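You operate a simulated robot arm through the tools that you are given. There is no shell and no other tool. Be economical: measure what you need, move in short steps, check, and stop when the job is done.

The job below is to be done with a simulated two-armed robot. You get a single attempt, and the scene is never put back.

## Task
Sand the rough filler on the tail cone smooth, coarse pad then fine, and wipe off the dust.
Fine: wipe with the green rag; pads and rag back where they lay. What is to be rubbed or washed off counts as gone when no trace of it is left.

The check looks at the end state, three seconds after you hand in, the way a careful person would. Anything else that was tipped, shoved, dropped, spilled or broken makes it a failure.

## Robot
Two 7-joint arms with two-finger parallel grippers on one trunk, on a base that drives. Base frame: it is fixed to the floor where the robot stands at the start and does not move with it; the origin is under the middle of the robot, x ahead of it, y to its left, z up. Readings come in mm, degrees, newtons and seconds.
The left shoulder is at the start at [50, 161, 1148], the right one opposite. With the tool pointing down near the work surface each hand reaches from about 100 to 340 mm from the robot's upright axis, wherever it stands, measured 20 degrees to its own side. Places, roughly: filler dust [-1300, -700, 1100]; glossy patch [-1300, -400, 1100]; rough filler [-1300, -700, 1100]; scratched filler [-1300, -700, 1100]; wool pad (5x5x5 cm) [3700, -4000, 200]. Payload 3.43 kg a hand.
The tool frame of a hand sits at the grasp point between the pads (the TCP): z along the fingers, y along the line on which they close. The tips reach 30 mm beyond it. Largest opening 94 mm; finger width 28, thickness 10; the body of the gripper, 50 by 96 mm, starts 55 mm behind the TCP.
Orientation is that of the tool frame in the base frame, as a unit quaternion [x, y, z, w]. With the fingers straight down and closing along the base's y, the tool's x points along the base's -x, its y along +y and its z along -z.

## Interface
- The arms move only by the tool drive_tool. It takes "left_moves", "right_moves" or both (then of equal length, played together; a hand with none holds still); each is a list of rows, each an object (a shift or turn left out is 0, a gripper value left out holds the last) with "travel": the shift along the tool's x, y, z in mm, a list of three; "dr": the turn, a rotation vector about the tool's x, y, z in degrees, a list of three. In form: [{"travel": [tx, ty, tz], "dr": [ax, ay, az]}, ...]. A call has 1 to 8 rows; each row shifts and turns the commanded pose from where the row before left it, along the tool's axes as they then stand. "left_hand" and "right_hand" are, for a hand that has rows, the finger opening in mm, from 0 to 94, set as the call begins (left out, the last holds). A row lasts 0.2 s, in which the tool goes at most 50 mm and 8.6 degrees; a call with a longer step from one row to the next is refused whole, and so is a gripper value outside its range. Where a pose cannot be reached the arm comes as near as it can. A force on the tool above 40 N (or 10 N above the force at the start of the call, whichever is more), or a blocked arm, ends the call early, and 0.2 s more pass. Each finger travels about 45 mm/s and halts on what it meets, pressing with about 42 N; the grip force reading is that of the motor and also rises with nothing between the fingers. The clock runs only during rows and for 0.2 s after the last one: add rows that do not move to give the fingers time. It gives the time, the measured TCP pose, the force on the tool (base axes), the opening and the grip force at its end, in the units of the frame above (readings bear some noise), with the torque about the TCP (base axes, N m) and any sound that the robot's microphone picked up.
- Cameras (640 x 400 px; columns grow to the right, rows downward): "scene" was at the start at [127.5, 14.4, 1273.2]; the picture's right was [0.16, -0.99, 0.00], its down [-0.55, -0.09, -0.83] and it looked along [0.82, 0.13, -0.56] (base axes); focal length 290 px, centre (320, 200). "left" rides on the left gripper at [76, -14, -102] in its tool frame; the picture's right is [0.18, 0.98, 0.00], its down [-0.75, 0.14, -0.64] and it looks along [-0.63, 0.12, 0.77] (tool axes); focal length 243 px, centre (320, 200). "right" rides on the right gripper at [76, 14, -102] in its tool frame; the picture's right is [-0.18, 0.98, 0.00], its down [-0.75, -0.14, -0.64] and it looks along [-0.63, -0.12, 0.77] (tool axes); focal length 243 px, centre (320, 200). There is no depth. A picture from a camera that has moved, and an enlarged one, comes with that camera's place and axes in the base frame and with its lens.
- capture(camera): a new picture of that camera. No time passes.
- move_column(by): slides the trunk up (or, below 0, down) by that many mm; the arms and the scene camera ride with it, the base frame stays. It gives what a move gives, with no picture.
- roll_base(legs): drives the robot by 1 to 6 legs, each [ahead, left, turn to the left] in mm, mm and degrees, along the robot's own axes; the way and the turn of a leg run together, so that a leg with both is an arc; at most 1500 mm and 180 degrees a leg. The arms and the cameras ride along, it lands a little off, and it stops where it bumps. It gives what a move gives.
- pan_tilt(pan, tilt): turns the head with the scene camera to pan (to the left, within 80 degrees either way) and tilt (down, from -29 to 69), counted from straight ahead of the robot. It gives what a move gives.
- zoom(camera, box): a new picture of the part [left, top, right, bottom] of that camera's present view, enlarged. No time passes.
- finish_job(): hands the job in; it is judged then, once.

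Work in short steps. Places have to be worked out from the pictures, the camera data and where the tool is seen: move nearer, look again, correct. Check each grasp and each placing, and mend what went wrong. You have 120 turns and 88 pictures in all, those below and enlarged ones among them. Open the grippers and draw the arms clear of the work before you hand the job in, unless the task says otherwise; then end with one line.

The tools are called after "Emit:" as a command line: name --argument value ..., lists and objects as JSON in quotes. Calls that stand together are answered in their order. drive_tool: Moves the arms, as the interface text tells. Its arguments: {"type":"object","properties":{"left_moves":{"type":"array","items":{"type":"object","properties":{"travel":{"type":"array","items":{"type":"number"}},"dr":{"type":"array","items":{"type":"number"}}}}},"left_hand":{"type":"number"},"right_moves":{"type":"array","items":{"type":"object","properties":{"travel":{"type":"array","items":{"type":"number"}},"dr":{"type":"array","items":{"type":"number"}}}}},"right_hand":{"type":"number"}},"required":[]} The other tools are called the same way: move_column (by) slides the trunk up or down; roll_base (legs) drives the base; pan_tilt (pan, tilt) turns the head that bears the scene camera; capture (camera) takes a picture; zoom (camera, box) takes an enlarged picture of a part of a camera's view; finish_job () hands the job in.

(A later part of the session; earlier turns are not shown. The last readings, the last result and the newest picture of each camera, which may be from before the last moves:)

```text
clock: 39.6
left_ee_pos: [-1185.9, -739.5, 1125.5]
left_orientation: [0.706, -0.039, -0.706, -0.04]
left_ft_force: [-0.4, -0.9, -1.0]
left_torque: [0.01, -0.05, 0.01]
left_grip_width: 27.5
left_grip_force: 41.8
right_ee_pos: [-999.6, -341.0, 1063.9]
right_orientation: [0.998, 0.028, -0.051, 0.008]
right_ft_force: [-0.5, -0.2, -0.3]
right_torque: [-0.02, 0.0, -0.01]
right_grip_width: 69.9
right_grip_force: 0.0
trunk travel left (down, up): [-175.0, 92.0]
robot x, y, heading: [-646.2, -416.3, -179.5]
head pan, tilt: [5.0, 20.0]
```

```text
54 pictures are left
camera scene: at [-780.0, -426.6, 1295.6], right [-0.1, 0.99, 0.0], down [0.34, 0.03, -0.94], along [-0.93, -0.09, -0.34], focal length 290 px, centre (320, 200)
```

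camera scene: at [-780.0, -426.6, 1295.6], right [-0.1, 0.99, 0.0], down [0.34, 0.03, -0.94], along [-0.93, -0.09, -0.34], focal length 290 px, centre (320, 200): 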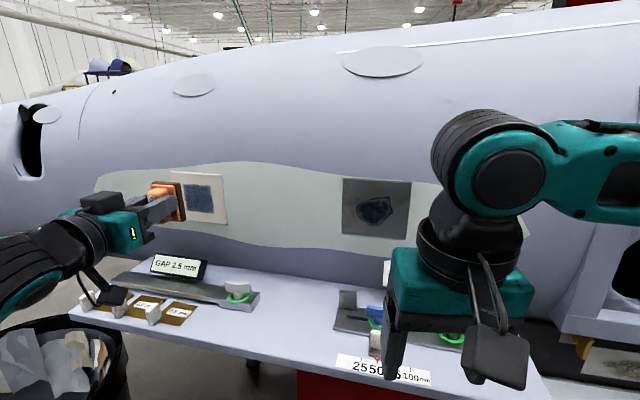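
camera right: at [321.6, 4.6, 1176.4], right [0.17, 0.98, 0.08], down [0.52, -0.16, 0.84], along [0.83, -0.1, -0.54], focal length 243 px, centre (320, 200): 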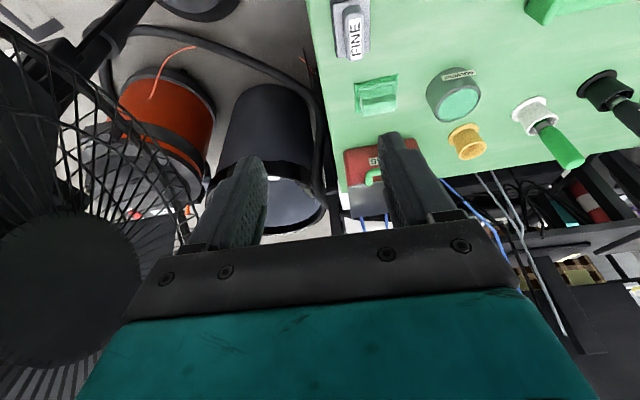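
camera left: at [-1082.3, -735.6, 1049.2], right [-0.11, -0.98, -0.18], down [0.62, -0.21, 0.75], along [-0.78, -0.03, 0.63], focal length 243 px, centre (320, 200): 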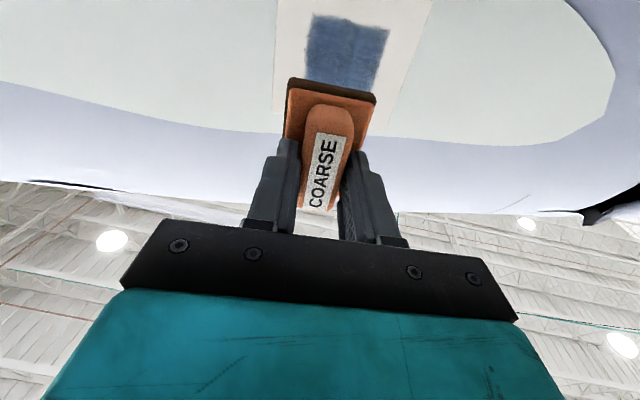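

The closer view confirms the centre at about (-1330, -736, 1090). I move to ~10 mm from contact, aligned with the patch.

Emit:
drive_tool --left_moves '[{"travel": [18, 7, 20]}, {"travel": [17, 7, 22]}, {"travel": [0, 0, 25]}, {"travel": [0, 0, 14]}, {}]'

Emit:
zoom --camera "scene" --box '[120, 140, 260, 260]'

Emit:
zoom --camera "left" --box '[240, 0, 440, 125]'

```text
clock: 40.8
left_ee_pos: [-1267.6, -744.9, 1089.5]
left_orientation: [-0.706, 0.038, 0.706, 0.038]
left_ft_force: [0.4, 0.2, -0.5]
left_torque: [-0.01, -0.03, 0.0]
left_grip_width: 27.4
left_grip_force: 41.5
right_ee_pos: [-999.6, -339.9, 1064.2]
right_orientation: [0.998, 0.028, -0.05, 0.009]
right_ft_force: [-0.1, -0.2, -0.7]
right_torque: [0.01, -0.02, -0.04]
right_grip_width: 70.2
right_grip_force: 0.1
trunk travel left (down, up): [-175.0, 92.0]
robot x, y, heading: [-648.6, -414.3, -179.2]
head pan, tilt: [5.0, 20.0]
```

```text
3.33 times, centred on (190, 200) of scene
camera zoom: at [-780.0, -426.7, 1295.6], right [-0.1, 0.99, 0.0], down [0.34, 0.03, -0.94], along [-0.93, -0.09, -0.34], focal length 967 px, centre (753, 200)
```

zoom: 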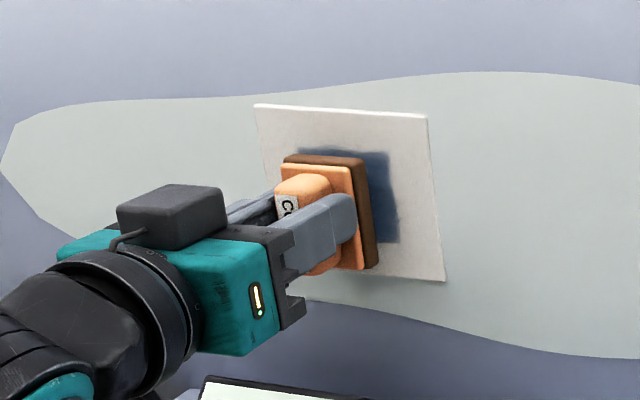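

```text
3.20 times, centred on (340, 62) of left
camera zoom: at [-1164.6, -740.9, 1014.2], right [-0.11, -0.98, -0.18], down [0.62, -0.21, 0.75], along [-0.78, -0.03, 0.63], focal length 776 px, centre (256, 640)
```

zoom: 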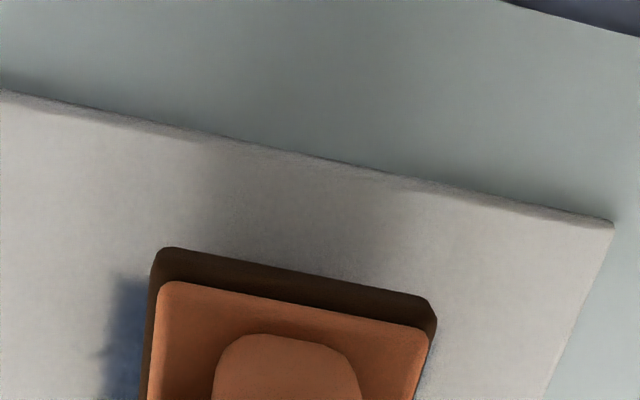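

The pad is nearly centred, about 4 mm too far toward -y. I advance in small steps until contact shows in the force.

Emit:
drive_tool --left_moves '[{"travel": [0, -3, 3]}, {"travel": [0, 0, 3]}, {"travel": [0, 0, 2]}, {"travel": [0, 0, 1]}, {}]'

```text
clock: 42.0
left_ee_pos: [-1276.8, -740.3, 1091.6]
left_orientation: [0.706, -0.038, -0.706, -0.038]
left_ft_force: [0.9, 0.4, -0.8]
left_torque: [0.06, -0.04, -0.01]
left_grip_width: 27.5
left_grip_force: 42.2
right_ee_pos: [-999.8, -339.7, 1063.6]
right_orientation: [0.998, 0.028, -0.049, 0.009]
right_ft_force: [-0.4, 0.6, -0.3]
right_torque: [-0.03, -0.03, 0.01]
right_grip_width: 70.3
right_grip_force: 0.1
trunk travel left (down, up): [-175.0, 92.0]
robot x, y, heading: [-647.6, -416.5, -179.0]
head pan, tilt: [5.0, 20.0]
```

No contact yet (under 1 N). I continue slowly.

Emit:
drive_tool --left_moves '[{"travel": [0, 0, 1.5]}, {"travel": [0, 0, 1.5]}, {"travel": [0, 0, 1]}, {}]'

```text
clock: 43.0
left_ee_pos: [-1278.0, -740.6, 1091.2]
left_orientation: [0.707, -0.037, -0.705, -0.038]
left_ft_force: [14.3, -1.7, -5.1]
left_torque: [-0.1, -0.03, -0.42]
left_grip_width: 27.3
left_grip_force: 41.7
right_ee_pos: [-997.7, -339.8, 1063.8]
right_orientation: [0.998, 0.028, -0.051, 0.009]
right_ft_force: [-0.5, -0.1, 0.3]
right_torque: [0.02, 0.01, -0.01]
right_grip_width: 70.3
right_grip_force: 0.1
trunk travel left (down, up): [-175.0, 92.0]
robot x, y, heading: [-646.9, -418.1, -179.0]
head pan, tilt: [5.0, 20.0]
```

Contact at ~14 N, with the torque showing the +y edge touching first. I yaw another 2° to seat the pad flat.

Emit:
drive_tool --left_moves '[{"dr": [2, 0, 0]}, {}]'

```text
clock: 43.6
left_ee_pos: [-1280.5, -743.1, 1090.9]
left_orientation: [-0.705, 0.051, 0.705, 0.051]
left_ft_force: [14.7, -5.1, -5.4]
left_torque: [0.09, -0.15, 0.52]
left_grip_width: 27.6
left_grip_force: 41.9
right_ee_pos: [-997.2, -340.4, 1063.3]
right_orientation: [0.998, 0.028, -0.051, 0.008]
right_ft_force: [-0.1, 0.0, -0.4]
right_torque: [-0.02, -0.03, -0.03]
right_grip_width: 70.0
right_grip_force: 0.1
trunk travel left (down, up): [-175.0, 92.0]
robot x, y, heading: [-647.3, -412.5, -179.2]
head pan, tilt: [5.0, 20.0]
```

Pad is near flat now. I back off 0.8° and run the first set of strokes, ±22 mm sideways and ±10 mm vertically, staying on the plate.

Emit:
drive_tool --left_moves '[{"travel": [0, 22, 0], "dr": [-0.8, 0, 0]}, {"travel": [0, -44, 0]}, {"travel": [0, 44, 0]}, {"travel": [10, -44, 0]}, {"travel": [0, 44, 0]}, {"travel": [-20, -44, 0]}, {"travel": [0, 44, 0]}, {"travel": [10, -22, 0]}]'

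Emit:
zoom --camera "scene" --box '[120, 140, 260, 260]'

```text
clock: 45.4
left_ee_pos: [-1280.6, -742.8, 1093.1]
left_orientation: [-0.704, 0.045, 0.707, 0.044]
left_ft_force: [18.4, -8.0, 1.6]
left_torque: [-0.05, 0.03, -0.13]
left_grip_width: 27.3
left_grip_force: 42.3
right_ee_pos: [-997.1, -340.1, 1064.2]
right_orientation: [0.998, 0.029, -0.052, 0.009]
right_ft_force: [-0.1, -0.1, 0.1]
right_torque: [0.02, -0.03, 0.0]
right_grip_width: 70.3
right_grip_force: 0.2
trunk travel left (down, up): [-175.0, 92.0]
robot x, y, heading: [-649.4, -415.7, -179.1]
head pan, tilt: [5.0, 20.0]
```

```text
3.33 times, centred on (190, 200) of scene
camera zoom: at [-777.4, -427.6, 1296.0], right [-0.1, 0.99, 0.0], down [0.34, 0.04, -0.94], along [-0.94, -0.09, -0.34], focal length 967 px, centre (753, 200)
```

zoom: 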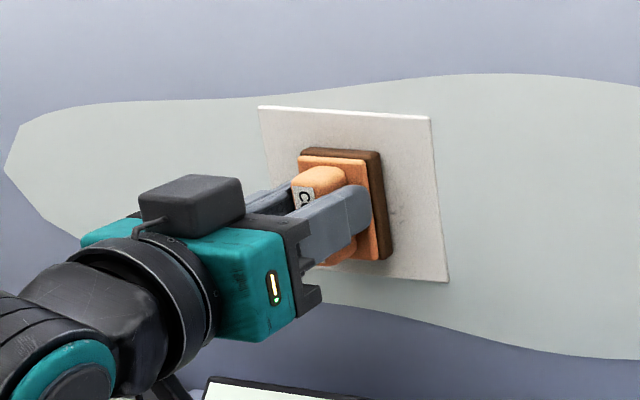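

The blue at the visible edge is gone. I back off 70 mm and shift aside to inspect the whole patch.

Emit:
drive_tool --left_moves '[{"travel": [0, 0, -20]}, {"travel": [0, 0, -25]}, {"travel": [0, 0, -25]}, {"travel": [-20, 40, 0]}, {"travel": [-10, 40, 0]}]'

Emit:
zoom --camera "scene" --box '[150, 150, 250, 240]'

```text
clock: 46.6
left_ee_pos: [-1222.2, -827.6, 1119.1]
left_orientation: [0.706, -0.046, -0.705, -0.047]
left_ft_force: [0.7, -0.3, -0.7]
left_torque: [-0.02, -0.01, -0.03]
left_grip_width: 27.5
left_grip_force: 41.9
right_ee_pos: [-998.0, -340.0, 1063.4]
right_orientation: [0.998, 0.029, -0.05, 0.009]
right_ft_force: [0.3, -0.2, -0.4]
right_torque: [-0.01, 0.01, -0.02]
right_grip_width: 69.9
right_grip_force: 0.0
trunk travel left (down, up): [-175.0, 92.0]
robot x, y, heading: [-647.1, -419.1, -179.4]
head pan, tilt: [5.0, 20.0]
```

```text
4.44 times, centred on (200, 195) of scene
camera zoom: at [-779.8, -426.9, 1295.6], right [-0.1, 0.99, 0.0], down [0.34, 0.03, -0.94], along [-0.94, -0.09, -0.34], focal length 1290 px, centre (853, 222)
```

zoom: 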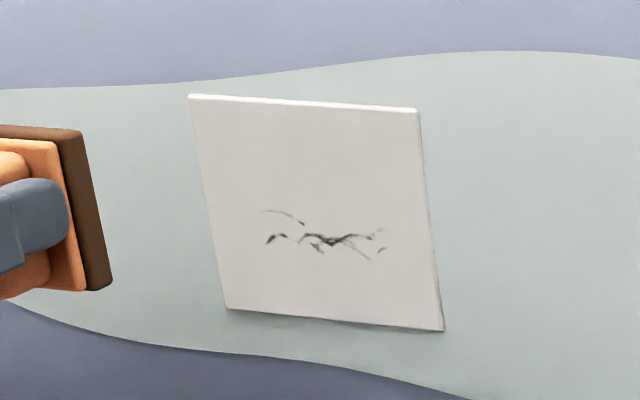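

The blue is gone, leaving a few dark marks low on the plate. I look closer to tell whether they're rough remnant or scratches.

Emit:
zoom --camera "scene" --box '[180, 180, 225, 212]'

```text
12.50 times, centred on (202, 196) of scene
camera zoom: at [-779.8, -426.9, 1295.6], right [-0.1, 0.99, 0.0], down [0.34, 0.03, -0.94], along [-0.94, -0.09, -0.34], focal length 3627 px, centre (1789, 250)
```

zoom: 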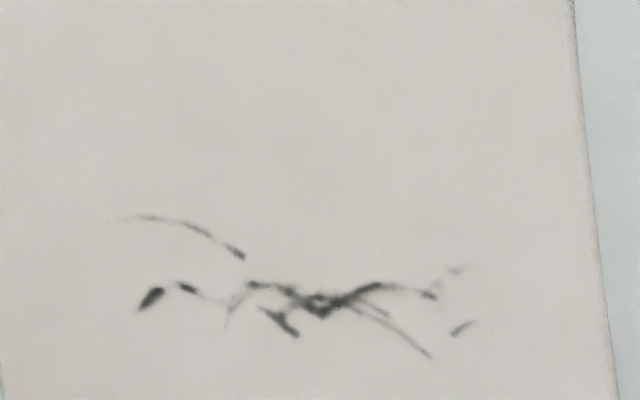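

The blue layer is fully gone. To tell remnant from scratch I give another coarse pass, biased lower, and see whether the marks change.

Emit:
drive_tool --left_moves '[{"travel": [12, -40, 0]}, {"travel": [18, -40, 0]}, {"travel": [0, 0, 25]}, {"travel": [0, 0, 25]}, {"travel": [0, 0, 12]}, {"travel": [0, 0, 4]}, {"travel": [0, 0, 3]}, {}]'

Emit:
drive_tool --left_moves '[{"travel": [6, 22, 0]}, {"travel": [0, -44, 0]}, {"travel": [0, 44, 0]}, {"travel": [6, -44, 0]}, {"travel": [0, 44, 0]}, {"travel": [-20, -44, 0]}, {"travel": [0, 44, 0]}, {"travel": [8, -22, 0]}]'

Emit:
drive_tool --left_moves '[{"travel": [0, 0, -20]}, {"travel": [0, 0, -25]}, {"travel": [0, 0, -25]}, {"travel": [-20, 40, 0]}, {"travel": [-10, 40, 0]}]'

Emit:
zoom --camera "scene" --box '[150, 150, 250, 240]'

```text
clock: 48.4
left_ee_pos: [-1279.8, -740.6, 1092.0]
left_orientation: [-0.705, 0.045, 0.706, 0.046]
left_ft_force: [7.5, -1.1, -2.5]
left_torque: [0.01, 0.08, 0.0]
left_grip_width: 27.0
left_grip_force: 41.7
right_ee_pos: [-997.8, -339.9, 1065.1]
right_orientation: [0.998, 0.029, -0.051, 0.009]
right_ft_force: [0.7, 0.3, 0.8]
right_torque: [-0.03, -0.04, -0.01]
right_grip_width: 70.0
right_grip_force: 0.1
trunk travel left (down, up): [-175.0, 92.0]
robot x, y, heading: [-651.4, -414.5, -179.1]
head pan, tilt: [5.0, 20.0]
```

```text
clock: 50.2
left_ee_pos: [-1279.5, -740.6, 1090.5]
left_orientation: [0.706, -0.046, -0.705, -0.046]
left_ft_force: [3.1, 0.3, 0.0]
left_torque: [-0.01, 0.08, -0.12]
left_grip_width: 27.4
left_grip_force: 41.8
right_ee_pos: [-998.5, -338.5, 1064.8]
right_orientation: [0.998, 0.027, -0.051, 0.009]
right_ft_force: [0.1, -0.7, 0.6]
right_torque: [0.04, -0.01, 0.01]
right_grip_width: 70.1
right_grip_force: 0.1
trunk travel left (down, up): [-175.0, 92.0]
robot x, y, heading: [-646.5, -415.6, -179.3]
head pan, tilt: [5.0, 20.0]
```

```text
clock: 51.4
left_ee_pos: [-1221.1, -830.1, 1121.2]
left_orientation: [-0.706, 0.045, 0.706, 0.045]
left_ft_force: [0.8, 0.3, -1.1]
left_torque: [-0.01, -0.04, 0.04]
left_grip_width: 26.9
left_grip_force: 42.0
right_ee_pos: [-998.6, -339.6, 1064.0]
right_orientation: [0.998, 0.028, -0.051, 0.008]
right_ft_force: [0.0, 0.9, 0.8]
right_torque: [-0.01, -0.02, 0.0]
right_grip_width: 69.9
right_grip_force: 0.1
trunk travel left (down, up): [-175.0, 92.0]
robot x, y, heading: [-649.1, -414.2, -179.2]
head pan, tilt: [5.0, 20.0]
```

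```text
4.44 times, centred on (200, 195) of scene
camera zoom: at [-779.9, -426.9, 1295.6], right [-0.1, 0.99, 0.0], down [0.34, 0.03, -0.94], along [-0.94, -0.09, -0.34], focal length 1290 px, centre (853, 222)
```

zoom: 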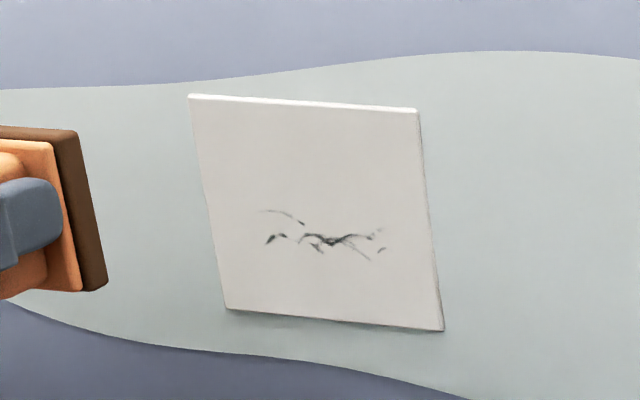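

The marks are unchanged by the coarse pad, so these are scratches for the fine pad to remove. I back the base off and bring the hand back to pointing down for the return trip.

Emit:
roll_base --legs '[[-340, 0, 0], [0, -200, 0]]'

Emit:
drive_tool --left_moves '[{"travel": [0, -30, -20], "dr": [-8.2, 0, 0]}, {"travel": [0, -30, -20], "dr": [0, 8.6, 0]}, {"travel": [0, -20, -20], "dr": [0, 8.6, 0]}, {"travel": [5, 0, -15], "dr": [0, 8.6, 0]}, {"travel": [10, 0, -10], "dr": [0, 8.6, 0]}, {"travel": [15, 0, -5], "dr": [0, 8.6, 0]}, {"travel": [15, 0, 0], "dr": [0, 8.6, 0]}, {"travel": [15, 0, 5], "dr": [0, 8.6, 0]}]'

Emit:
drive_tool --left_moves '[{"travel": [12, 0, 8], "dr": [0, 8.6, 0]}, {"travel": [10, 0, 8], "dr": [0, 8.6, 0]}, {"travel": [8, 0, 8], "dr": [0, 8.6, 0]}, {"travel": [0, 0, 10], "dr": [0, 4, 0]}, {}]'

```text
clock: 54.8
left_ee_pos: [-880.4, -625.5, 1120.0]
left_orientation: [0.706, -0.045, -0.706, -0.045]
left_ft_force: [0.4, -0.4, 0.1]
left_torque: [0.02, -0.02, 0.01]
left_grip_width: 23.0
left_grip_force: 42.0
right_ee_pos: [-661.1, -135.9, 1064.4]
right_orientation: [0.998, 0.03, -0.051, 0.009]
right_ft_force: [0.0, 0.4, -0.6]
right_torque: [0.03, -0.02, 0.02]
right_grip_width: 69.9
right_grip_force: 0.1
trunk travel left (down, up): [-175.0, 92.0]
robot x, y, heading: [-310.1, -213.2, -179.2]
head pan, tilt: [5.0, 20.0]
```

```text
clock: 56.6
left_ee_pos: [-757.2, -547.7, 1085.1]
left_orientation: [0.967, 0.007, -0.255, 0.001]
left_ft_force: [0.1, -0.8, -0.6]
left_torque: [-0.01, -0.05, 0.0]
left_grip_width: 22.6
left_grip_force: 42.2
right_ee_pos: [-662.1, -136.8, 1063.0]
right_orientation: [0.998, 0.03, -0.051, 0.009]
right_ft_force: [0.5, -0.8, -0.3]
right_torque: [0.03, 0.0, 0.02]
right_grip_width: 70.0
right_grip_force: 0.1
trunk travel left (down, up): [-175.0, 92.0]
robot x, y, heading: [-306.9, -213.8, -178.9]
head pan, tilt: [5.0, 20.0]
```

```text
clock: 57.8
left_ee_pos: [-738.9, -547.5, 1040.2]
left_orientation: [1.0, 0.009, 0.0, 0.001]
left_ft_force: [0.1, -0.4, -0.6]
left_torque: [0.0, -0.02, -0.01]
left_grip_width: 22.6
left_grip_force: 42.3
right_ee_pos: [-660.6, -136.8, 1064.4]
right_orientation: [0.998, 0.03, -0.05, 0.009]
right_ft_force: [0.7, 1.3, -0.9]
right_torque: [-0.02, -0.02, -0.04]
right_grip_width: 70.0
right_grip_force: 0.1
trunk travel left (down, up): [-175.0, 92.0]
robot x, y, heading: [-310.4, -215.0, -179.0]
head pan, tilt: [5.0, 20.0]
```

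The grip width fell from 27.4 to 22.6 mm, meaning the tapered handle is slipping out of the fingers. I check the left camera at once.

Emit:
capture --camera "left"

Emit:
capture --camera "scene"

```text
47 pictures are left
camera left: at [-663.1, -531.3, 1142.9], right [0.2, -0.98, 0.0], down [-0.75, -0.15, 0.64], along [-0.63, -0.13, -0.77], focal length 243 px, centre (320, 200)
```

left: 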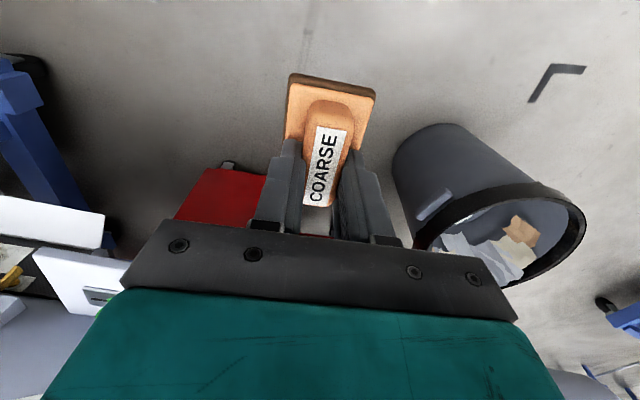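

```text
46 pictures are left
camera scene: at [-441.8, -222.7, 1295.6], right [-0.1, 0.99, 0.0], down [0.34, 0.04, -0.94], along [-0.93, -0.1, -0.34], focal length 290 px, centre (320, 200)
```

scene: 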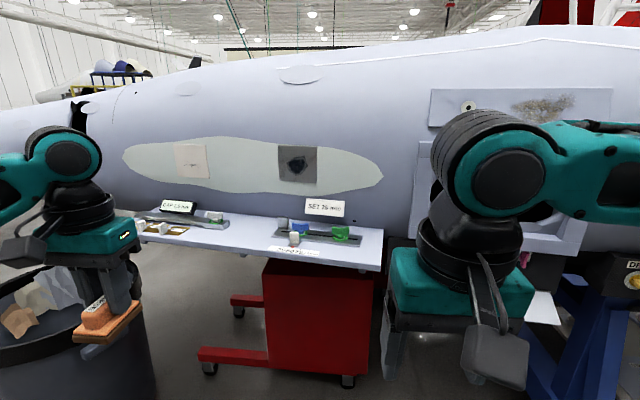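

Still held and stable at 22.6 mm, but I shouldn't linger. I drive back toward the table now, with clear turning room, to set the pad down.

Emit:
roll_base --legs '[[0, -310, 0], [0, 0, 90], [0, 0, 89]]'

Emit:
pan_tilt --pan 0 --tilt 40

Emit:
capture --camera "scene"

```text
clock: 67.5
left_ee_pos: [120.4, 426.9, 1040.1]
left_orientation: [-0.001, 1.0, 0.0, 0.0]
left_ft_force: [-0.8, -0.1, -1.9]
left_torque: [-0.02, -0.01, 0.01]
left_grip_width: 23.0
left_grip_force: 42.0
right_ee_pos: [36.6, 17.1, 1063.3]
right_orientation: [-0.023, 0.998, 0.008, 0.05]
right_ft_force: [0.2, -0.2, -0.1]
right_torque: [-0.02, -0.04, -0.01]
right_grip_width: 70.2
right_grip_force: 0.0
trunk travel left (down, up): [-175.0, 92.0]
robot x, y, heading: [-315.3, 97.1, 0.1]
head pan, tilt: [5.0, 20.0]
```

```text
clock: 68.3
left_ee_pos: [120.2, 426.4, 1040.4]
left_orientation: [-0.002, 1.0, 0.0, -0.001]
left_ft_force: [-0.1, 0.4, -0.4]
left_torque: [0.03, -0.03, 0.05]
left_grip_width: 22.9
left_grip_force: 42.1
right_ee_pos: [37.3, 16.9, 1064.1]
right_orientation: [-0.023, 0.998, 0.009, 0.05]
right_ft_force: [0.3, 0.6, -0.4]
right_torque: [-0.04, -0.02, -0.01]
right_grip_width: 69.9
right_grip_force: 0.0
trunk travel left (down, up): [-175.0, 92.0]
robot x, y, heading: [-315.0, 100.4, -0.1]
head pan, tilt: [0.0, 40.0]
```

```text
45 pictures are left
camera scene: at [-189.2, 98.5, 1264.3], right [0.0, -1.0, 0.0], down [-0.64, 0.0, -0.77], along [0.77, 0.0, -0.64], focal length 290 px, centre (320, 200)
```

scene: 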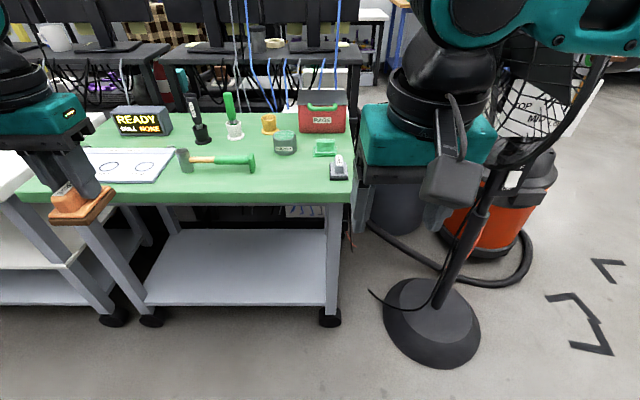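

The fan base is where it started (≈(445,-390)). I drive forward 155 mm, then move the left hand above the coarse pad's spot.

Emit:
roll_base --legs '[[155, 0, 0]]'

Emit:
drive_tool --left_moves '[{"travel": [-28, -33, 0]}, {"travel": [-28, -33, 0]}, {"travel": [-28, -33, 0]}, {"travel": [-28, -33, 0]}, {"travel": [-28, -33, 5]}, {"travel": [-28, -33, 25]}, {"travel": [-28, -33, 25]}, {"travel": [-16, -35, 25]}]'

Emit:
capture --camera "scene"

```text
clock: 69.7
left_ee_pos: [275.3, 427.9, 1039.9]
left_orientation: [-0.001, 1.0, 0.0, 0.0]
left_ft_force: [0.1, -0.1, -1.8]
left_torque: [-0.01, 0.0, 0.0]
left_grip_width: 23.0
left_grip_force: 42.3
right_ee_pos: [191.5, 17.6, 1064.0]
right_orientation: [-0.023, 0.998, 0.008, 0.051]
right_ft_force: [0.5, -1.0, -1.0]
right_torque: [0.0, 0.02, 0.01]
right_grip_width: 70.0
right_grip_force: 0.0
trunk travel left (down, up): [-175.0, 92.0]
robot x, y, heading: [-156.5, 98.3, 0.3]
head pan, tilt: [0.0, 40.0]
```

```text
clock: 71.5
left_ee_pos: [469.5, 174.9, 967.6]
left_orientation: [0.0, 1.0, 0.001, 0.0]
left_ft_force: [-0.7, -0.4, -1.2]
left_torque: [0.01, -0.01, 0.0]
left_grip_width: 22.9
left_grip_force: 41.9
left hand out of reach, approached as far as the arm can: row 8
right_ee_pos: [191.0, 17.7, 1063.1]
right_orientation: [-0.022, 0.998, 0.008, 0.052]
right_ft_force: [-0.4, 0.6, 0.1]
right_torque: [-0.02, -0.01, -0.01]
right_grip_width: 69.9
right_grip_force: 0.1
trunk travel left (down, up): [-175.0, 92.0]
robot x, y, heading: [-163.6, 97.2, 0.1]
head pan, tilt: [0.0, 40.0]
```

```text
44 pictures are left
camera scene: at [-34.9, 99.0, 1264.2], right [0.0, -1.0, 0.0], down [-0.64, 0.0, -0.77], along [0.77, 0.0, -0.64], focal length 290 px, centre (320, 200)
```

scene: 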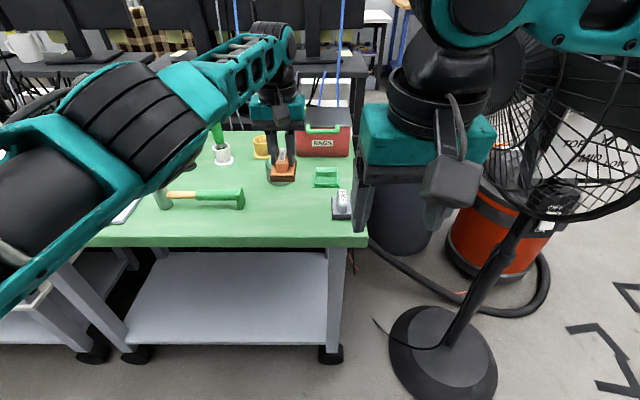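

The 630 mm reach from here is too far, and straight ahead the right elbow would be near the fan. A better stance is further left and angled about -40°, so I first lift and draw the left hand in.

Emit:
drive_tool --left_moves '[{"travel": [16, 10, -40]}, {"travel": [25, 10, -38]}, {"travel": [30, 10, -30]}, {"travel": [40, 10, -10]}, {"travel": [40, 10, 0]}]'

Emit:
roll_base --legs '[[-60, 250, 0], [0, 0, -40]]'

Emit:
pan_tilt --pan 10 --tilt 35

Emit:
capture --camera "scene"

```text
clock: 72.7
left_ee_pos: [457.7, 197.7, 1093.6]
left_orientation: [-0.001, 1.0, -0.001, -0.001]
left_ft_force: [0.3, -0.2, -1.0]
left_torque: [0.0, 0.01, 0.01]
left_grip_width: 23.1
left_grip_force: 42.2
left hand out of reach, approached as far as the arm can: row 1, 2, 3, 4, 5
right_ee_pos: [191.7, 16.4, 1063.8]
right_orientation: [-0.023, 0.998, 0.008, 0.05]
right_ft_force: [0.8, 0.1, -0.3]
right_torque: [0.01, -0.03, -0.01]
right_grip_width: 69.7
right_grip_force: 0.1
trunk travel left (down, up): [-175.0, 92.0]
robot x, y, heading: [-161.5, 95.4, -0.1]
head pan, tilt: [0.0, 40.0]
```

```text
clock: 76.5
left_ee_pos: [315.9, 26.2, 1092.2]
left_orientation: [0.342, 0.94, 0.001, -0.002]
left_ft_force: [0.0, -0.1, -0.7]
left_torque: [0.01, -0.02, 0.01]
left_grip_width: 22.8
left_grip_force: 42.0
right_ee_pos: [-4.5, 60.4, 1064.4]
right_orientation: [0.321, 0.946, -0.01, 0.051]
right_ft_force: [-1.1, -0.7, 0.7]
right_torque: [0.0, -0.03, 0.01]
right_grip_width: 70.0
right_grip_force: 0.0
trunk travel left (down, up): [-175.0, 92.0]
robot x, y, heading: [-217.3, 347.7, -39.9]
head pan, tilt: [0.0, 40.0]
```

```text
clock: 77.2
left_ee_pos: [316.5, 27.0, 1092.7]
left_orientation: [0.342, 0.94, 0.001, -0.002]
left_ft_force: [0.1, 0.1, -0.7]
left_torque: [-0.02, 0.02, 0.0]
left_grip_width: 23.0
left_grip_force: 42.2
right_ee_pos: [-3.6, 59.6, 1063.0]
right_orientation: [0.321, 0.946, -0.009, 0.05]
right_ft_force: [0.5, -0.5, -0.6]
right_torque: [0.0, -0.03, 0.04]
right_grip_width: 70.0
right_grip_force: 0.1
trunk travel left (down, up): [-175.0, 92.0]
robot x, y, heading: [-223.0, 349.5, -40.0]
head pan, tilt: [10.0, 35.0]
```

```text
43 pictures are left
camera scene: at [-113.4, 278.3, 1271.7], right [-0.5, -0.87, 0.0], down [-0.5, 0.29, -0.82], along [0.71, -0.41, -0.57], focal length 290 px, centre (320, 200)
```

scene: 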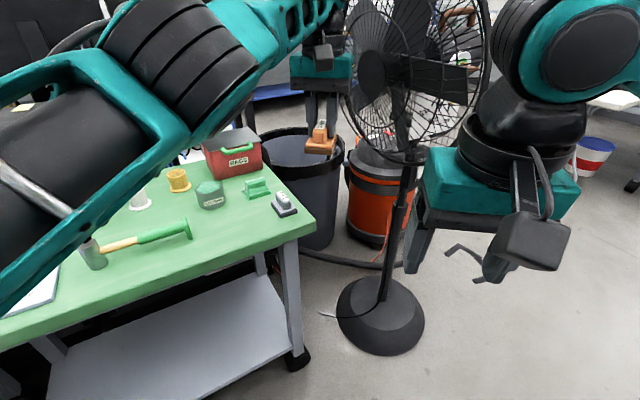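

Fan is well clear of the right elbow now. I move the base 210 mm along world +x, in the robot's axes (161 ahead, 135 left).

Emit:
roll_base --legs '[[161, 135, 0]]'

Emit:
drive_tool --left_moves '[{"travel": [0, 0, 0], "dr": [0, 0, -8]}, {"dr": [0, 0, -8]}, {"dr": [0, 0, -8]}, {"dr": [0, 0, -8]}, {"dr": [0, 0, -8]}, {}]'

Emit:
capture --camera "scene"

```text
clock: 78.8
left_ee_pos: [528.2, 26.3, 1093.6]
left_orientation: [0.341, 0.94, 0.001, -0.001]
left_ft_force: [0.0, -0.1, -0.2]
left_torque: [0.04, 0.04, -0.04]
left_grip_width: 22.9
left_grip_force: 41.9
right_ee_pos: [207.1, 61.1, 1063.1]
right_orientation: [0.321, 0.946, -0.009, 0.05]
right_ft_force: [0.1, -0.2, 0.6]
right_torque: [0.0, 0.0, -0.02]
right_grip_width: 69.9
right_grip_force: 0.1
trunk travel left (down, up): [-175.0, 92.0]
robot x, y, heading: [-10.0, 348.9, -40.0]
head pan, tilt: [10.0, 35.0]
```

```text
clock: 80.2
left_ee_pos: [528.5, 27.0, 1092.6]
left_orientation: [-0.002, 1.0, 0.002, 0.0]
left_ft_force: [-0.1, -0.1, -0.1]
left_torque: [-0.01, 0.03, 0.03]
left_grip_width: 22.9
left_grip_force: 42.2
right_ee_pos: [206.2, 60.1, 1064.8]
right_orientation: [0.32, 0.946, -0.009, 0.05]
right_ft_force: [-0.4, -0.1, -0.1]
right_torque: [-0.01, 0.01, -0.03]
right_grip_width: 70.1
right_grip_force: 0.1
trunk travel left (down, up): [-175.0, 92.0]
robot x, y, heading: [-9.8, 345.9, -39.7]
head pan, tilt: [10.0, 35.0]
```

```text
42 pictures are left
camera scene: at [97.3, 278.8, 1271.8], right [-0.5, -0.87, 0.0], down [-0.5, 0.29, -0.82], along [0.71, -0.41, -0.57], focal length 290 px, centre (320, 200)
```

scene: 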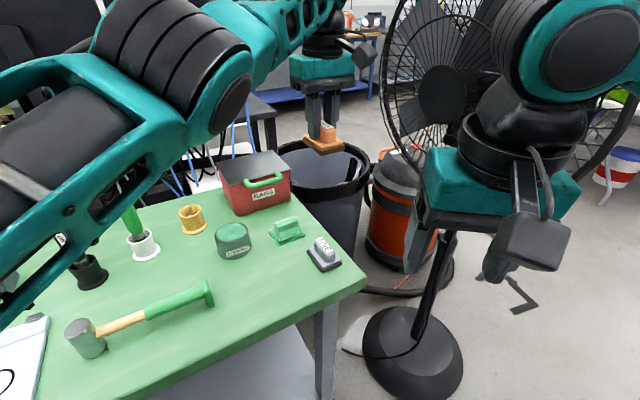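

All clear. I move the left hand over the coarse spot (487.5, 157.5) down to z≈930 and look.

Emit:
drive_tool --left_moves '[{"travel": [10, 33, 10]}, {"travel": [10, 33, 25]}, {"travel": [10, 33, 33]}, {"travel": [11, 31, 35]}, {"travel": [0, 0, 35]}, {"travel": [0, 0, 24]}, {}]'

Emit:
zoom --camera "scene" --box '[180, 150, 380, 290]'

Emit:
capture --camera "left"

```text
clock: 81.8
left_ee_pos: [563.7, 36.7, 981.6]
left_orientation: [-0.002, 1.0, 0.002, -0.001]
left_ft_force: [-0.3, 0.8, -0.3]
left_torque: [-0.04, 0.01, 0.0]
left_grip_width: 22.7
left_grip_force: 41.8
left hand out of reach, approached as far as the arm can: row 1, 2, 3, 4, 5
right_ee_pos: [206.2, 60.6, 1065.4]
right_orientation: [0.321, 0.946, -0.01, 0.052]
right_ft_force: [0.2, 0.2, 0.0]
right_torque: [-0.02, 0.02, 0.01]
right_grip_width: 70.2
right_grip_force: 0.0
trunk travel left (down, up): [-175.0, 92.0]
robot x, y, heading: [-7.3, 349.3, -40.1]
head pan, tilt: [10.0, 35.0]
```

```text
2.86 times, centred on (280, 220) of scene
camera zoom: at [97.2, 278.8, 1271.8], right [-0.5, -0.87, 0.0], down [-0.5, 0.29, -0.82], along [0.71, -0.41, -0.57], focal length 829 px, centre (434, 143)
```

zoom: 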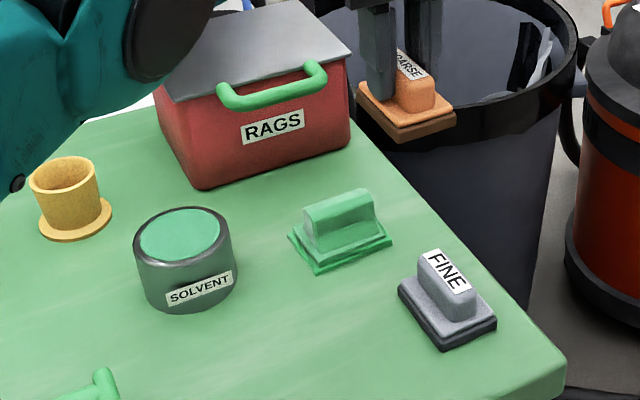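

```text
40 pictures are left
camera left: at [488.2, 23.7, 1083.7], right [-0.19, 0.98, 0.0], down [0.76, 0.14, 0.64], along [0.63, 0.12, -0.77], focal length 243 px, centre (320, 200)
```

left: 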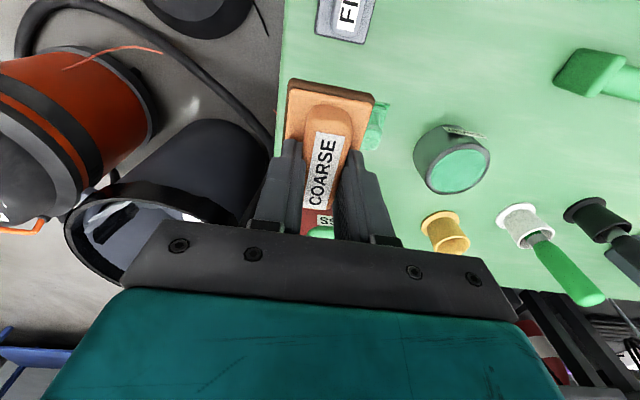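

The arm is nearly straight, and the out-of-reach rows left it short of where I meant. I test a small draw-in toward the robot to see how it follows.

Emit:
drive_tool --left_moves '[{"travel": [15, 15, -5]}, {"travel": [15, 15, -5]}, {}]'

```text
clock: 82.6
left_ee_pos: [562.4, 36.6, 987.9]
left_orientation: [-0.001, 1.0, 0.002, 0.0]
left_ft_force: [0.2, 0.0, -0.6]
left_torque: [0.01, 0.0, -0.02]
left_grip_width: 23.0
left_grip_force: 42.1
left hand out of reach, approached as far as the arm can: row 1, 2
right_ee_pos: [205.3, 61.1, 1064.5]
right_orientation: [0.321, 0.946, -0.01, 0.051]
right_ft_force: [0.3, -0.9, 0.4]
right_torque: [0.01, 0.02, -0.01]
right_grip_width: 69.8
right_grip_force: 0.1
trunk travel left (down, up): [-175.0, 92.0]
robot x, y, heading: [-11.6, 352.6, -39.9]
head pan, tilt: [10.0, 35.0]
```

Inward steps stall near the straight-arm singularity. I try larger inward steps combined with upward motion.

Emit:
drive_tool --left_moves '[{"travel": [0, 0, -40]}, {"travel": [0, 0, -45]}, {"travel": [20, 18, -40]}, {"travel": [33, 31, -15]}, {"travel": [33, 31, 0]}, {}]'

Emit:
capture --camera "scene"

```text
clock: 84.0
left_ee_pos: [472.3, 124.7, 1126.6]
left_orientation: [-0.001, 1.0, 0.001, 0.0]
left_ft_force: [0.3, 0.5, -0.9]
left_torque: [0.04, -0.04, -0.01]
left_grip_width: 23.1
left_grip_force: 41.6
left hand out of reach, approached as far as the arm can: row 2
right_ee_pos: [206.2, 61.1, 1063.7]
right_orientation: [0.321, 0.946, -0.009, 0.05]
right_ft_force: [-0.1, -0.6, 0.3]
right_torque: [-0.02, -0.01, 0.0]
right_grip_width: 70.1
right_grip_force: 0.1
trunk travel left (down, up): [-175.0, 92.0]
robot x, y, heading: [-9.5, 344.6, -39.9]
head pan, tilt: [10.0, 35.0]
```

```text
39 pictures are left
camera scene: at [97.4, 278.2, 1271.6], right [-0.5, -0.87, 0.0], down [-0.5, 0.29, -0.82], along [0.71, -0.41, -0.57], focal length 290 px, centre (320, 200)
```

scene: 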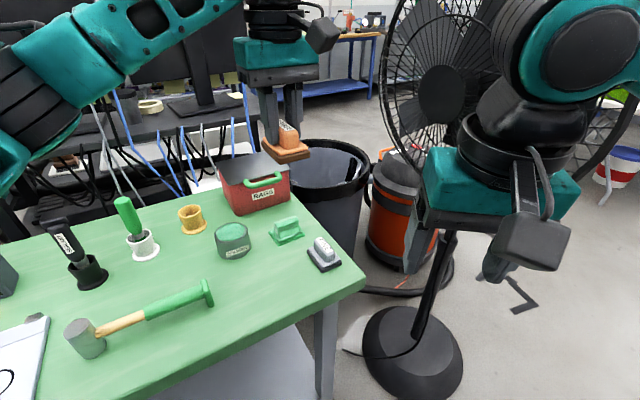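

It follows again, now at (472, 125, 1127). I go to (487.5, 157.5) and down to z≈925.

Emit:
drive_tool --left_moves '[{"travel": [-5, 11, 35]}, {"travel": [-5, 11, 40]}, {"travel": [-5, 11, 42]}, {"travel": [0, 0, 42]}, {"travel": [0, 0, 42]}, {}]'

Emit:
zoom --camera "scene" --box '[180, 150, 380, 290]'

Emit:
capture --camera "left"

```text
clock: 85.4
left_ee_pos: [486.4, 159.0, 924.7]
left_orientation: [0.0, 1.0, 0.001, -0.001]
left_ft_force: [-0.7, 0.2, 0.1]
left_torque: [-0.01, -0.01, 0.02]
left_grip_width: 23.1
left_grip_force: 42.0
right_ee_pos: [207.4, 60.5, 1064.0]
right_orientation: [0.32, 0.946, -0.01, 0.051]
right_ft_force: [0.2, -0.1, -0.1]
right_torque: [-0.05, 0.04, 0.0]
right_grip_width: 70.1
right_grip_force: 0.1
trunk travel left (down, up): [-175.0, 92.0]
robot x, y, heading: [-8.9, 349.6, -39.7]
head pan, tilt: [10.0, 35.0]
```

```text
2.86 times, centred on (280, 220) of scene
camera zoom: at [97.2, 278.8, 1271.8], right [-0.5, -0.87, 0.0], down [-0.5, 0.29, -0.82], along [0.71, -0.41, -0.57], focal length 829 px, centre (434, 143)
```

zoom: 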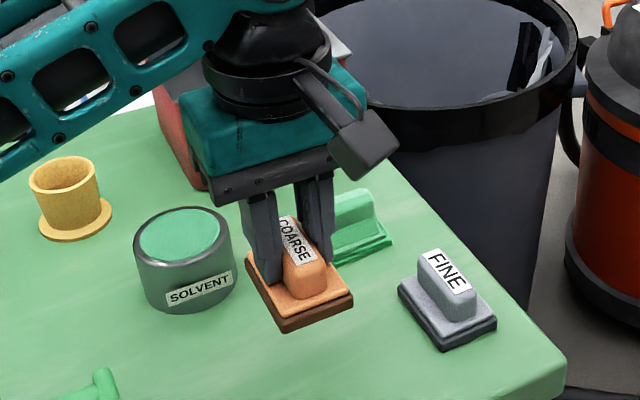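

```text
37 pictures are left
camera left: at [411.1, 145.7, 1026.6], right [-0.18, 0.98, 0.0], down [0.75, 0.14, 0.64], along [0.63, 0.12, -0.77], focal length 243 px, centre (320, 200)
```

left: 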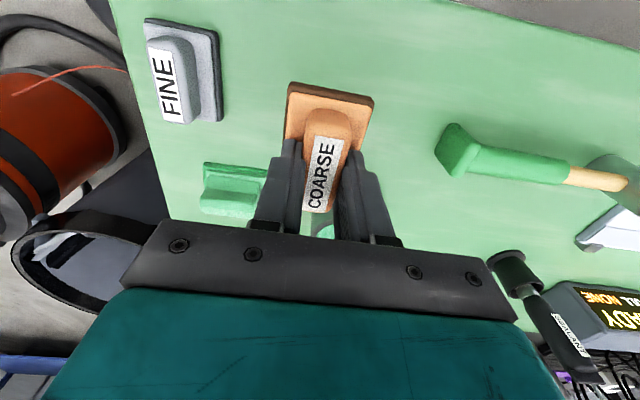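

Pad is level above its spot. I descend to ~866, then in small steps feel for the table.

Emit:
drive_tool --left_moves '[{"travel": [-1, -1.5, 30]}, {"travel": [0, 0, 25]}, {"travel": [0, 0, 5]}, {"travel": [0, 0, 3]}, {"travel": [0, 0, 3]}, {"travel": [0, 0, 3]}, {}]'

```text
clock: 87.0
left_ee_pos: [487.1, 157.3, 855.1]
left_orientation: [-0.001, 1.0, 0.001, -0.001]
left_ft_force: [0.0, -0.3, -0.9]
left_torque: [0.01, -0.01, -0.01]
left_grip_width: 23.2
left_grip_force: 42.1
right_ee_pos: [205.9, 60.3, 1064.7]
right_orientation: [0.32, 0.946, -0.01, 0.051]
right_ft_force: [0.5, -0.2, 0.6]
right_torque: [0.02, 0.0, -0.07]
right_grip_width: 70.2
right_grip_force: 0.0
trunk travel left (down, up): [-175.0, 92.0]
robot x, y, heading: [-10.1, 347.3, -39.9]
head pan, tilt: [10.0, 35.0]
```

No contact at 855; I go on in 2 mm steps.

Emit:
drive_tool --left_moves '[{"travel": [0, 0, 3]}, {"travel": [0, 0, 2]}, {"travel": [0, 0, 2]}, {}]'

```text
clock: 88.0
left_ee_pos: [486.6, 155.2, 849.3]
left_orientation: [0.0, 1.0, 0.001, 0.0]
left_ft_force: [0.0, 0.1, -0.6]
left_torque: [0.01, 0.04, -0.01]
left_grip_width: 23.1
left_grip_force: 42.5
right_ee_pos: [207.0, 58.9, 1063.4]
right_orientation: [0.321, 0.946, -0.009, 0.051]
right_ft_force: [-0.2, 1.0, 0.3]
right_torque: [0.01, 0.02, -0.02]
right_grip_width: 70.0
right_grip_force: 0.1
trunk travel left (down, up): [-175.0, 92.0]
robot x, y, heading: [-10.6, 351.1, -39.9]
head pan, tilt: [10.0, 35.0]
```

Emit:
drive_tool --left_moves '[{"travel": [0, 1, 2]}, {"travel": [0, 0, 1.5]}, {"travel": [0, 0, 1.5]}, {}]'

Emit:
zoom --camera "scene" --box '[230, 190, 350, 280]'

```text
clock: 89.0
left_ee_pos: [486.3, 158.3, 846.8]
left_orientation: [-0.001, 1.0, -0.001, 0.001]
left_ft_force: [0.7, 0.6, 22.3]
left_torque: [-0.22, 0.44, -0.03]
left_grip_width: 23.0
left_grip_force: 42.0
right_ee_pos: [204.8, 60.8, 1064.9]
right_orientation: [0.321, 0.946, -0.01, 0.053]
right_ft_force: [0.4, -0.5, -0.2]
right_torque: [0.05, 0.02, -0.02]
right_grip_width: 70.1
right_grip_force: 0.0
trunk travel left (down, up): [-175.0, 92.0]
robot x, y, heading: [-10.3, 347.6, -40.0]
head pan, tilt: [10.0, 35.0]
```

```text
4.44 times, centred on (290, 235) of scene
camera zoom: at [95.4, 279.6, 1272.3], right [-0.5, -0.87, 0.0], down [-0.5, 0.29, -0.82], along [0.71, -0.41, -0.57], focal length 1290 px, centre (453, 44)
```

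zoom: 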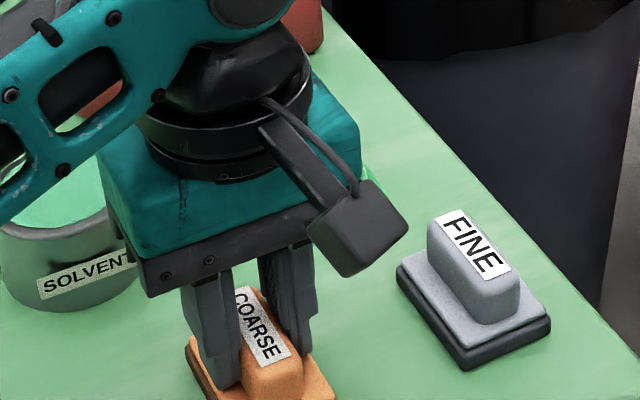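

Table contact at 22 N. I release and lift off.

Emit:
drive_tool --left_moves '[{}, {}, {}, {"travel": [0, 0, -3]}]' --left_hand 70

Emit:
drive_tool --left_moves '[{"travel": [0, 0, -30]}, {"travel": [0, 0, -40]}, {"travel": [0, -35, -30]}, {"travel": [0, -40, 0]}, {"travel": [0, -36, 0]}, {}]'

Emit:
zoom --camera "scene" --box '[210, 180, 370, 300]'

Emit:
capture --camera "left"

```text
clock: 90.0
left_ee_pos: [486.1, 158.0, 847.4]
left_orientation: [-0.001, 1.0, 0.001, 0.0]
left_ft_force: [3.5, -3.6, 16.7]
left_torque: [-0.61, 0.01, 0.11]
left_grip_width: 72.2
left_grip_force: 1.6
right_ee_pos: [205.1, 60.6, 1064.1]
right_orientation: [0.321, 0.946, -0.009, 0.05]
right_ft_force: [-0.7, 0.8, -0.6]
right_torque: [-0.02, 0.0, -0.01]
right_grip_width: 69.8
right_grip_force: 0.0
trunk travel left (down, up): [-175.0, 92.0]
robot x, y, heading: [-11.1, 350.3, -39.9]
head pan, tilt: [10.0, 35.0]
```

```text
clock: 91.4
left_ee_pos: [486.3, 46.2, 947.5]
left_orientation: [0.0, 1.0, 0.001, -0.001]
left_ft_force: [0.1, 0.1, 0.4]
left_torque: [0.0, -0.01, -0.02]
left_grip_width: 69.7
left_grip_force: 0.0
right_ee_pos: [206.5, 61.0, 1063.8]
right_orientation: [0.321, 0.946, -0.01, 0.051]
right_ft_force: [0.4, -0.3, 0.2]
right_torque: [0.0, -0.01, 0.01]
right_grip_width: 70.2
right_grip_force: 0.1
trunk travel left (down, up): [-175.0, 92.0]
robot x, y, heading: [-10.2, 345.0, -39.8]
head pan, tilt: [10.0, 35.0]
```

```text
3.33 times, centred on (290, 240) of scene
camera zoom: at [97.3, 279.0, 1271.8], right [-0.5, -0.87, 0.0], down [-0.5, 0.29, -0.82], along [0.71, -0.41, -0.57], focal length 967 px, centre (420, 67)
```

zoom: 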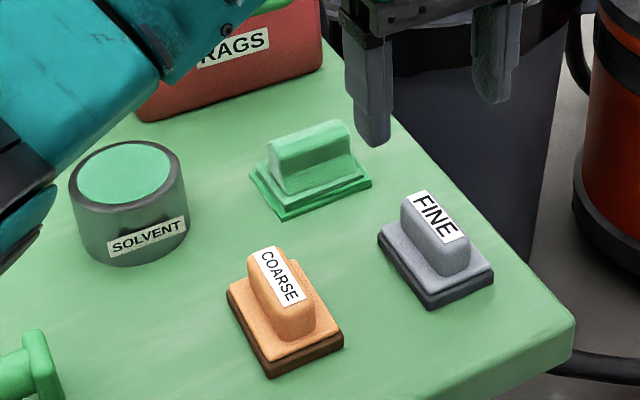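

```text
34 pictures are left
camera left: at [410.3, 32.5, 1049.1], right [-0.18, 0.98, 0.0], down [0.75, 0.14, 0.64], along [0.63, 0.12, -0.77], focal length 243 px, centre (320, 200)
```

left: 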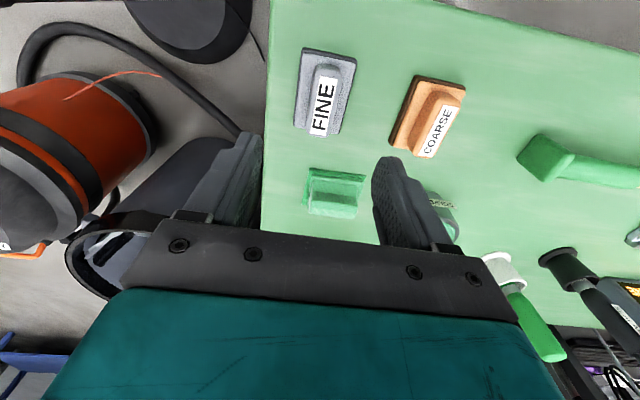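

Coarse pad is back in place. The fine pad triangulates to about (482, 48), so I descend on it, slightly deeper than before, and grip.

Emit:
drive_tool --left_moves '[{"travel": [3, 2, 35]}, {"travel": [0, 0, 35]}, {"travel": [0, 0, 20]}, {"travel": [0, 0, 8]}, {"travel": [0, 0, 5]}, {"travel": [0, 0, 2.5]}, {}]'

Emit:
drive_tool --left_moves '[{}, {}, {}, {}, {}]' --left_hand 10

Emit:
zoom --camera "scene" --box '[210, 180, 370, 300]'

```text
clock: 93.0
left_ee_pos: [484.1, 49.2, 841.9]
left_orientation: [-0.001, 1.0, 0.001, -0.002]
left_ft_force: [0.3, 0.7, -0.1]
left_torque: [-0.01, -0.03, -0.01]
left_grip_width: 70.0
left_grip_force: 0.0
right_ee_pos: [207.1, 60.8, 1064.2]
right_orientation: [0.321, 0.946, -0.009, 0.051]
right_ft_force: [0.0, -0.5, 0.0]
right_torque: [0.01, -0.01, 0.01]
right_grip_width: 70.1
right_grip_force: 0.1
trunk travel left (down, up): [-175.0, 92.0]
robot x, y, heading: [-7.3, 347.4, -39.9]
head pan, tilt: [10.0, 35.0]
```

```text
clock: 94.2
left_ee_pos: [483.7, 48.1, 842.5]
left_orientation: [-0.001, 1.0, -0.001, 0.001]
left_ft_force: [3.4, -1.4, 11.8]
left_torque: [-0.3, 0.03, 0.08]
left_grip_width: 27.3
left_grip_force: 42.0
right_ee_pos: [206.4, 60.5, 1065.6]
right_orientation: [0.321, 0.946, -0.01, 0.052]
right_ft_force: [0.7, 0.4, 0.7]
right_torque: [-0.03, 0.01, 0.02]
right_grip_width: 69.8
right_grip_force: 0.0
trunk travel left (down, up): [-175.0, 92.0]
robot x, y, heading: [-3.2, 351.3, -39.8]
head pan, tilt: [10.0, 35.0]
```

```text
3.33 times, centred on (290, 240) of scene
camera zoom: at [96.7, 279.4, 1272.1], right [-0.5, -0.87, 0.0], down [-0.5, 0.29, -0.82], along [0.71, -0.41, -0.57], focal length 967 px, centre (420, 67)
```

zoom: 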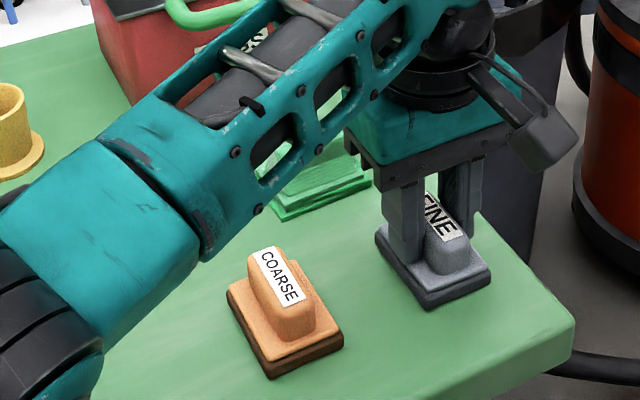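

Fine pad gripped (27.3 mm, barely moved). I lift it straight up and then back the base away toward my turning spot.

Emit:
drive_tool --left_moves '[{"travel": [0, 0, -30]}, {"travel": [0, 0, -45]}, {"travel": [0, 0, -45]}, {"travel": [0, 0, -45]}, {"travel": [10, 20, -40]}, {"travel": [10, 25, -20]}, {}]'

Emit:
roll_base --legs '[[-105, -349, 0], [0, 0, -90], [0, 0, -49.7]]'

Emit:
capture --camera "left"

```text
clock: 95.8
left_ee_pos: [465.6, 93.0, 1066.7]
left_orientation: [-0.001, 1.0, 0.002, 0.0]
left_ft_force: [0.0, 0.4, -0.8]
left_torque: [0.01, 0.03, 0.01]
left_grip_width: 27.4
left_grip_force: 41.7
right_ee_pos: [206.6, 59.6, 1063.4]
right_orientation: [0.32, 0.946, -0.01, 0.05]
right_ft_force: [0.0, 0.7, -1.1]
right_torque: [0.01, 0.02, 0.0]
right_grip_width: 70.0
right_grip_force: 0.0
trunk travel left (down, up): [-175.0, 92.0]
robot x, y, heading: [-6.7, 347.7, -39.7]
head pan, tilt: [10.0, 35.0]
```

```text
clock: 104.2
left_ee_pos: [-839.2, 37.7, 1067.0]
left_orientation: [0.938, 0.346, 0.001, 0.001]
left_ft_force: [0.9, -1.1, 0.3]
left_torque: [0.02, 0.0, 0.03]
left_grip_width: 27.3
left_grip_force: 42.1
right_ee_pos: [-663.8, 230.4, 1064.7]
right_orientation: [0.998, 0.026, -0.051, 0.008]
right_ft_force: [0.7, -0.2, 1.1]
right_torque: [0.03, -0.03, 0.01]
right_grip_width: 70.0
right_grip_force: 0.0
trunk travel left (down, up): [-175.0, 92.0]
robot x, y, heading: [-316.6, 151.7, -179.6]
head pan, tilt: [10.0, 35.0]
```

```text
32 pictures are left
camera left: at [-789.8, 99.4, 1169.0], right [0.78, -0.63, 0.0], down [-0.48, -0.6, 0.64], along [-0.4, -0.5, -0.77], focal length 243 px, centre (320, 200)
```

left: 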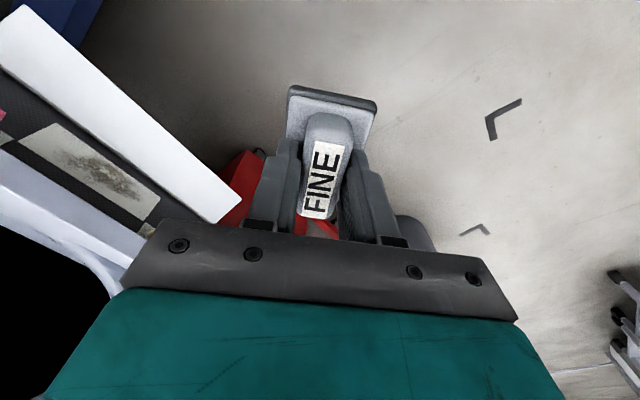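

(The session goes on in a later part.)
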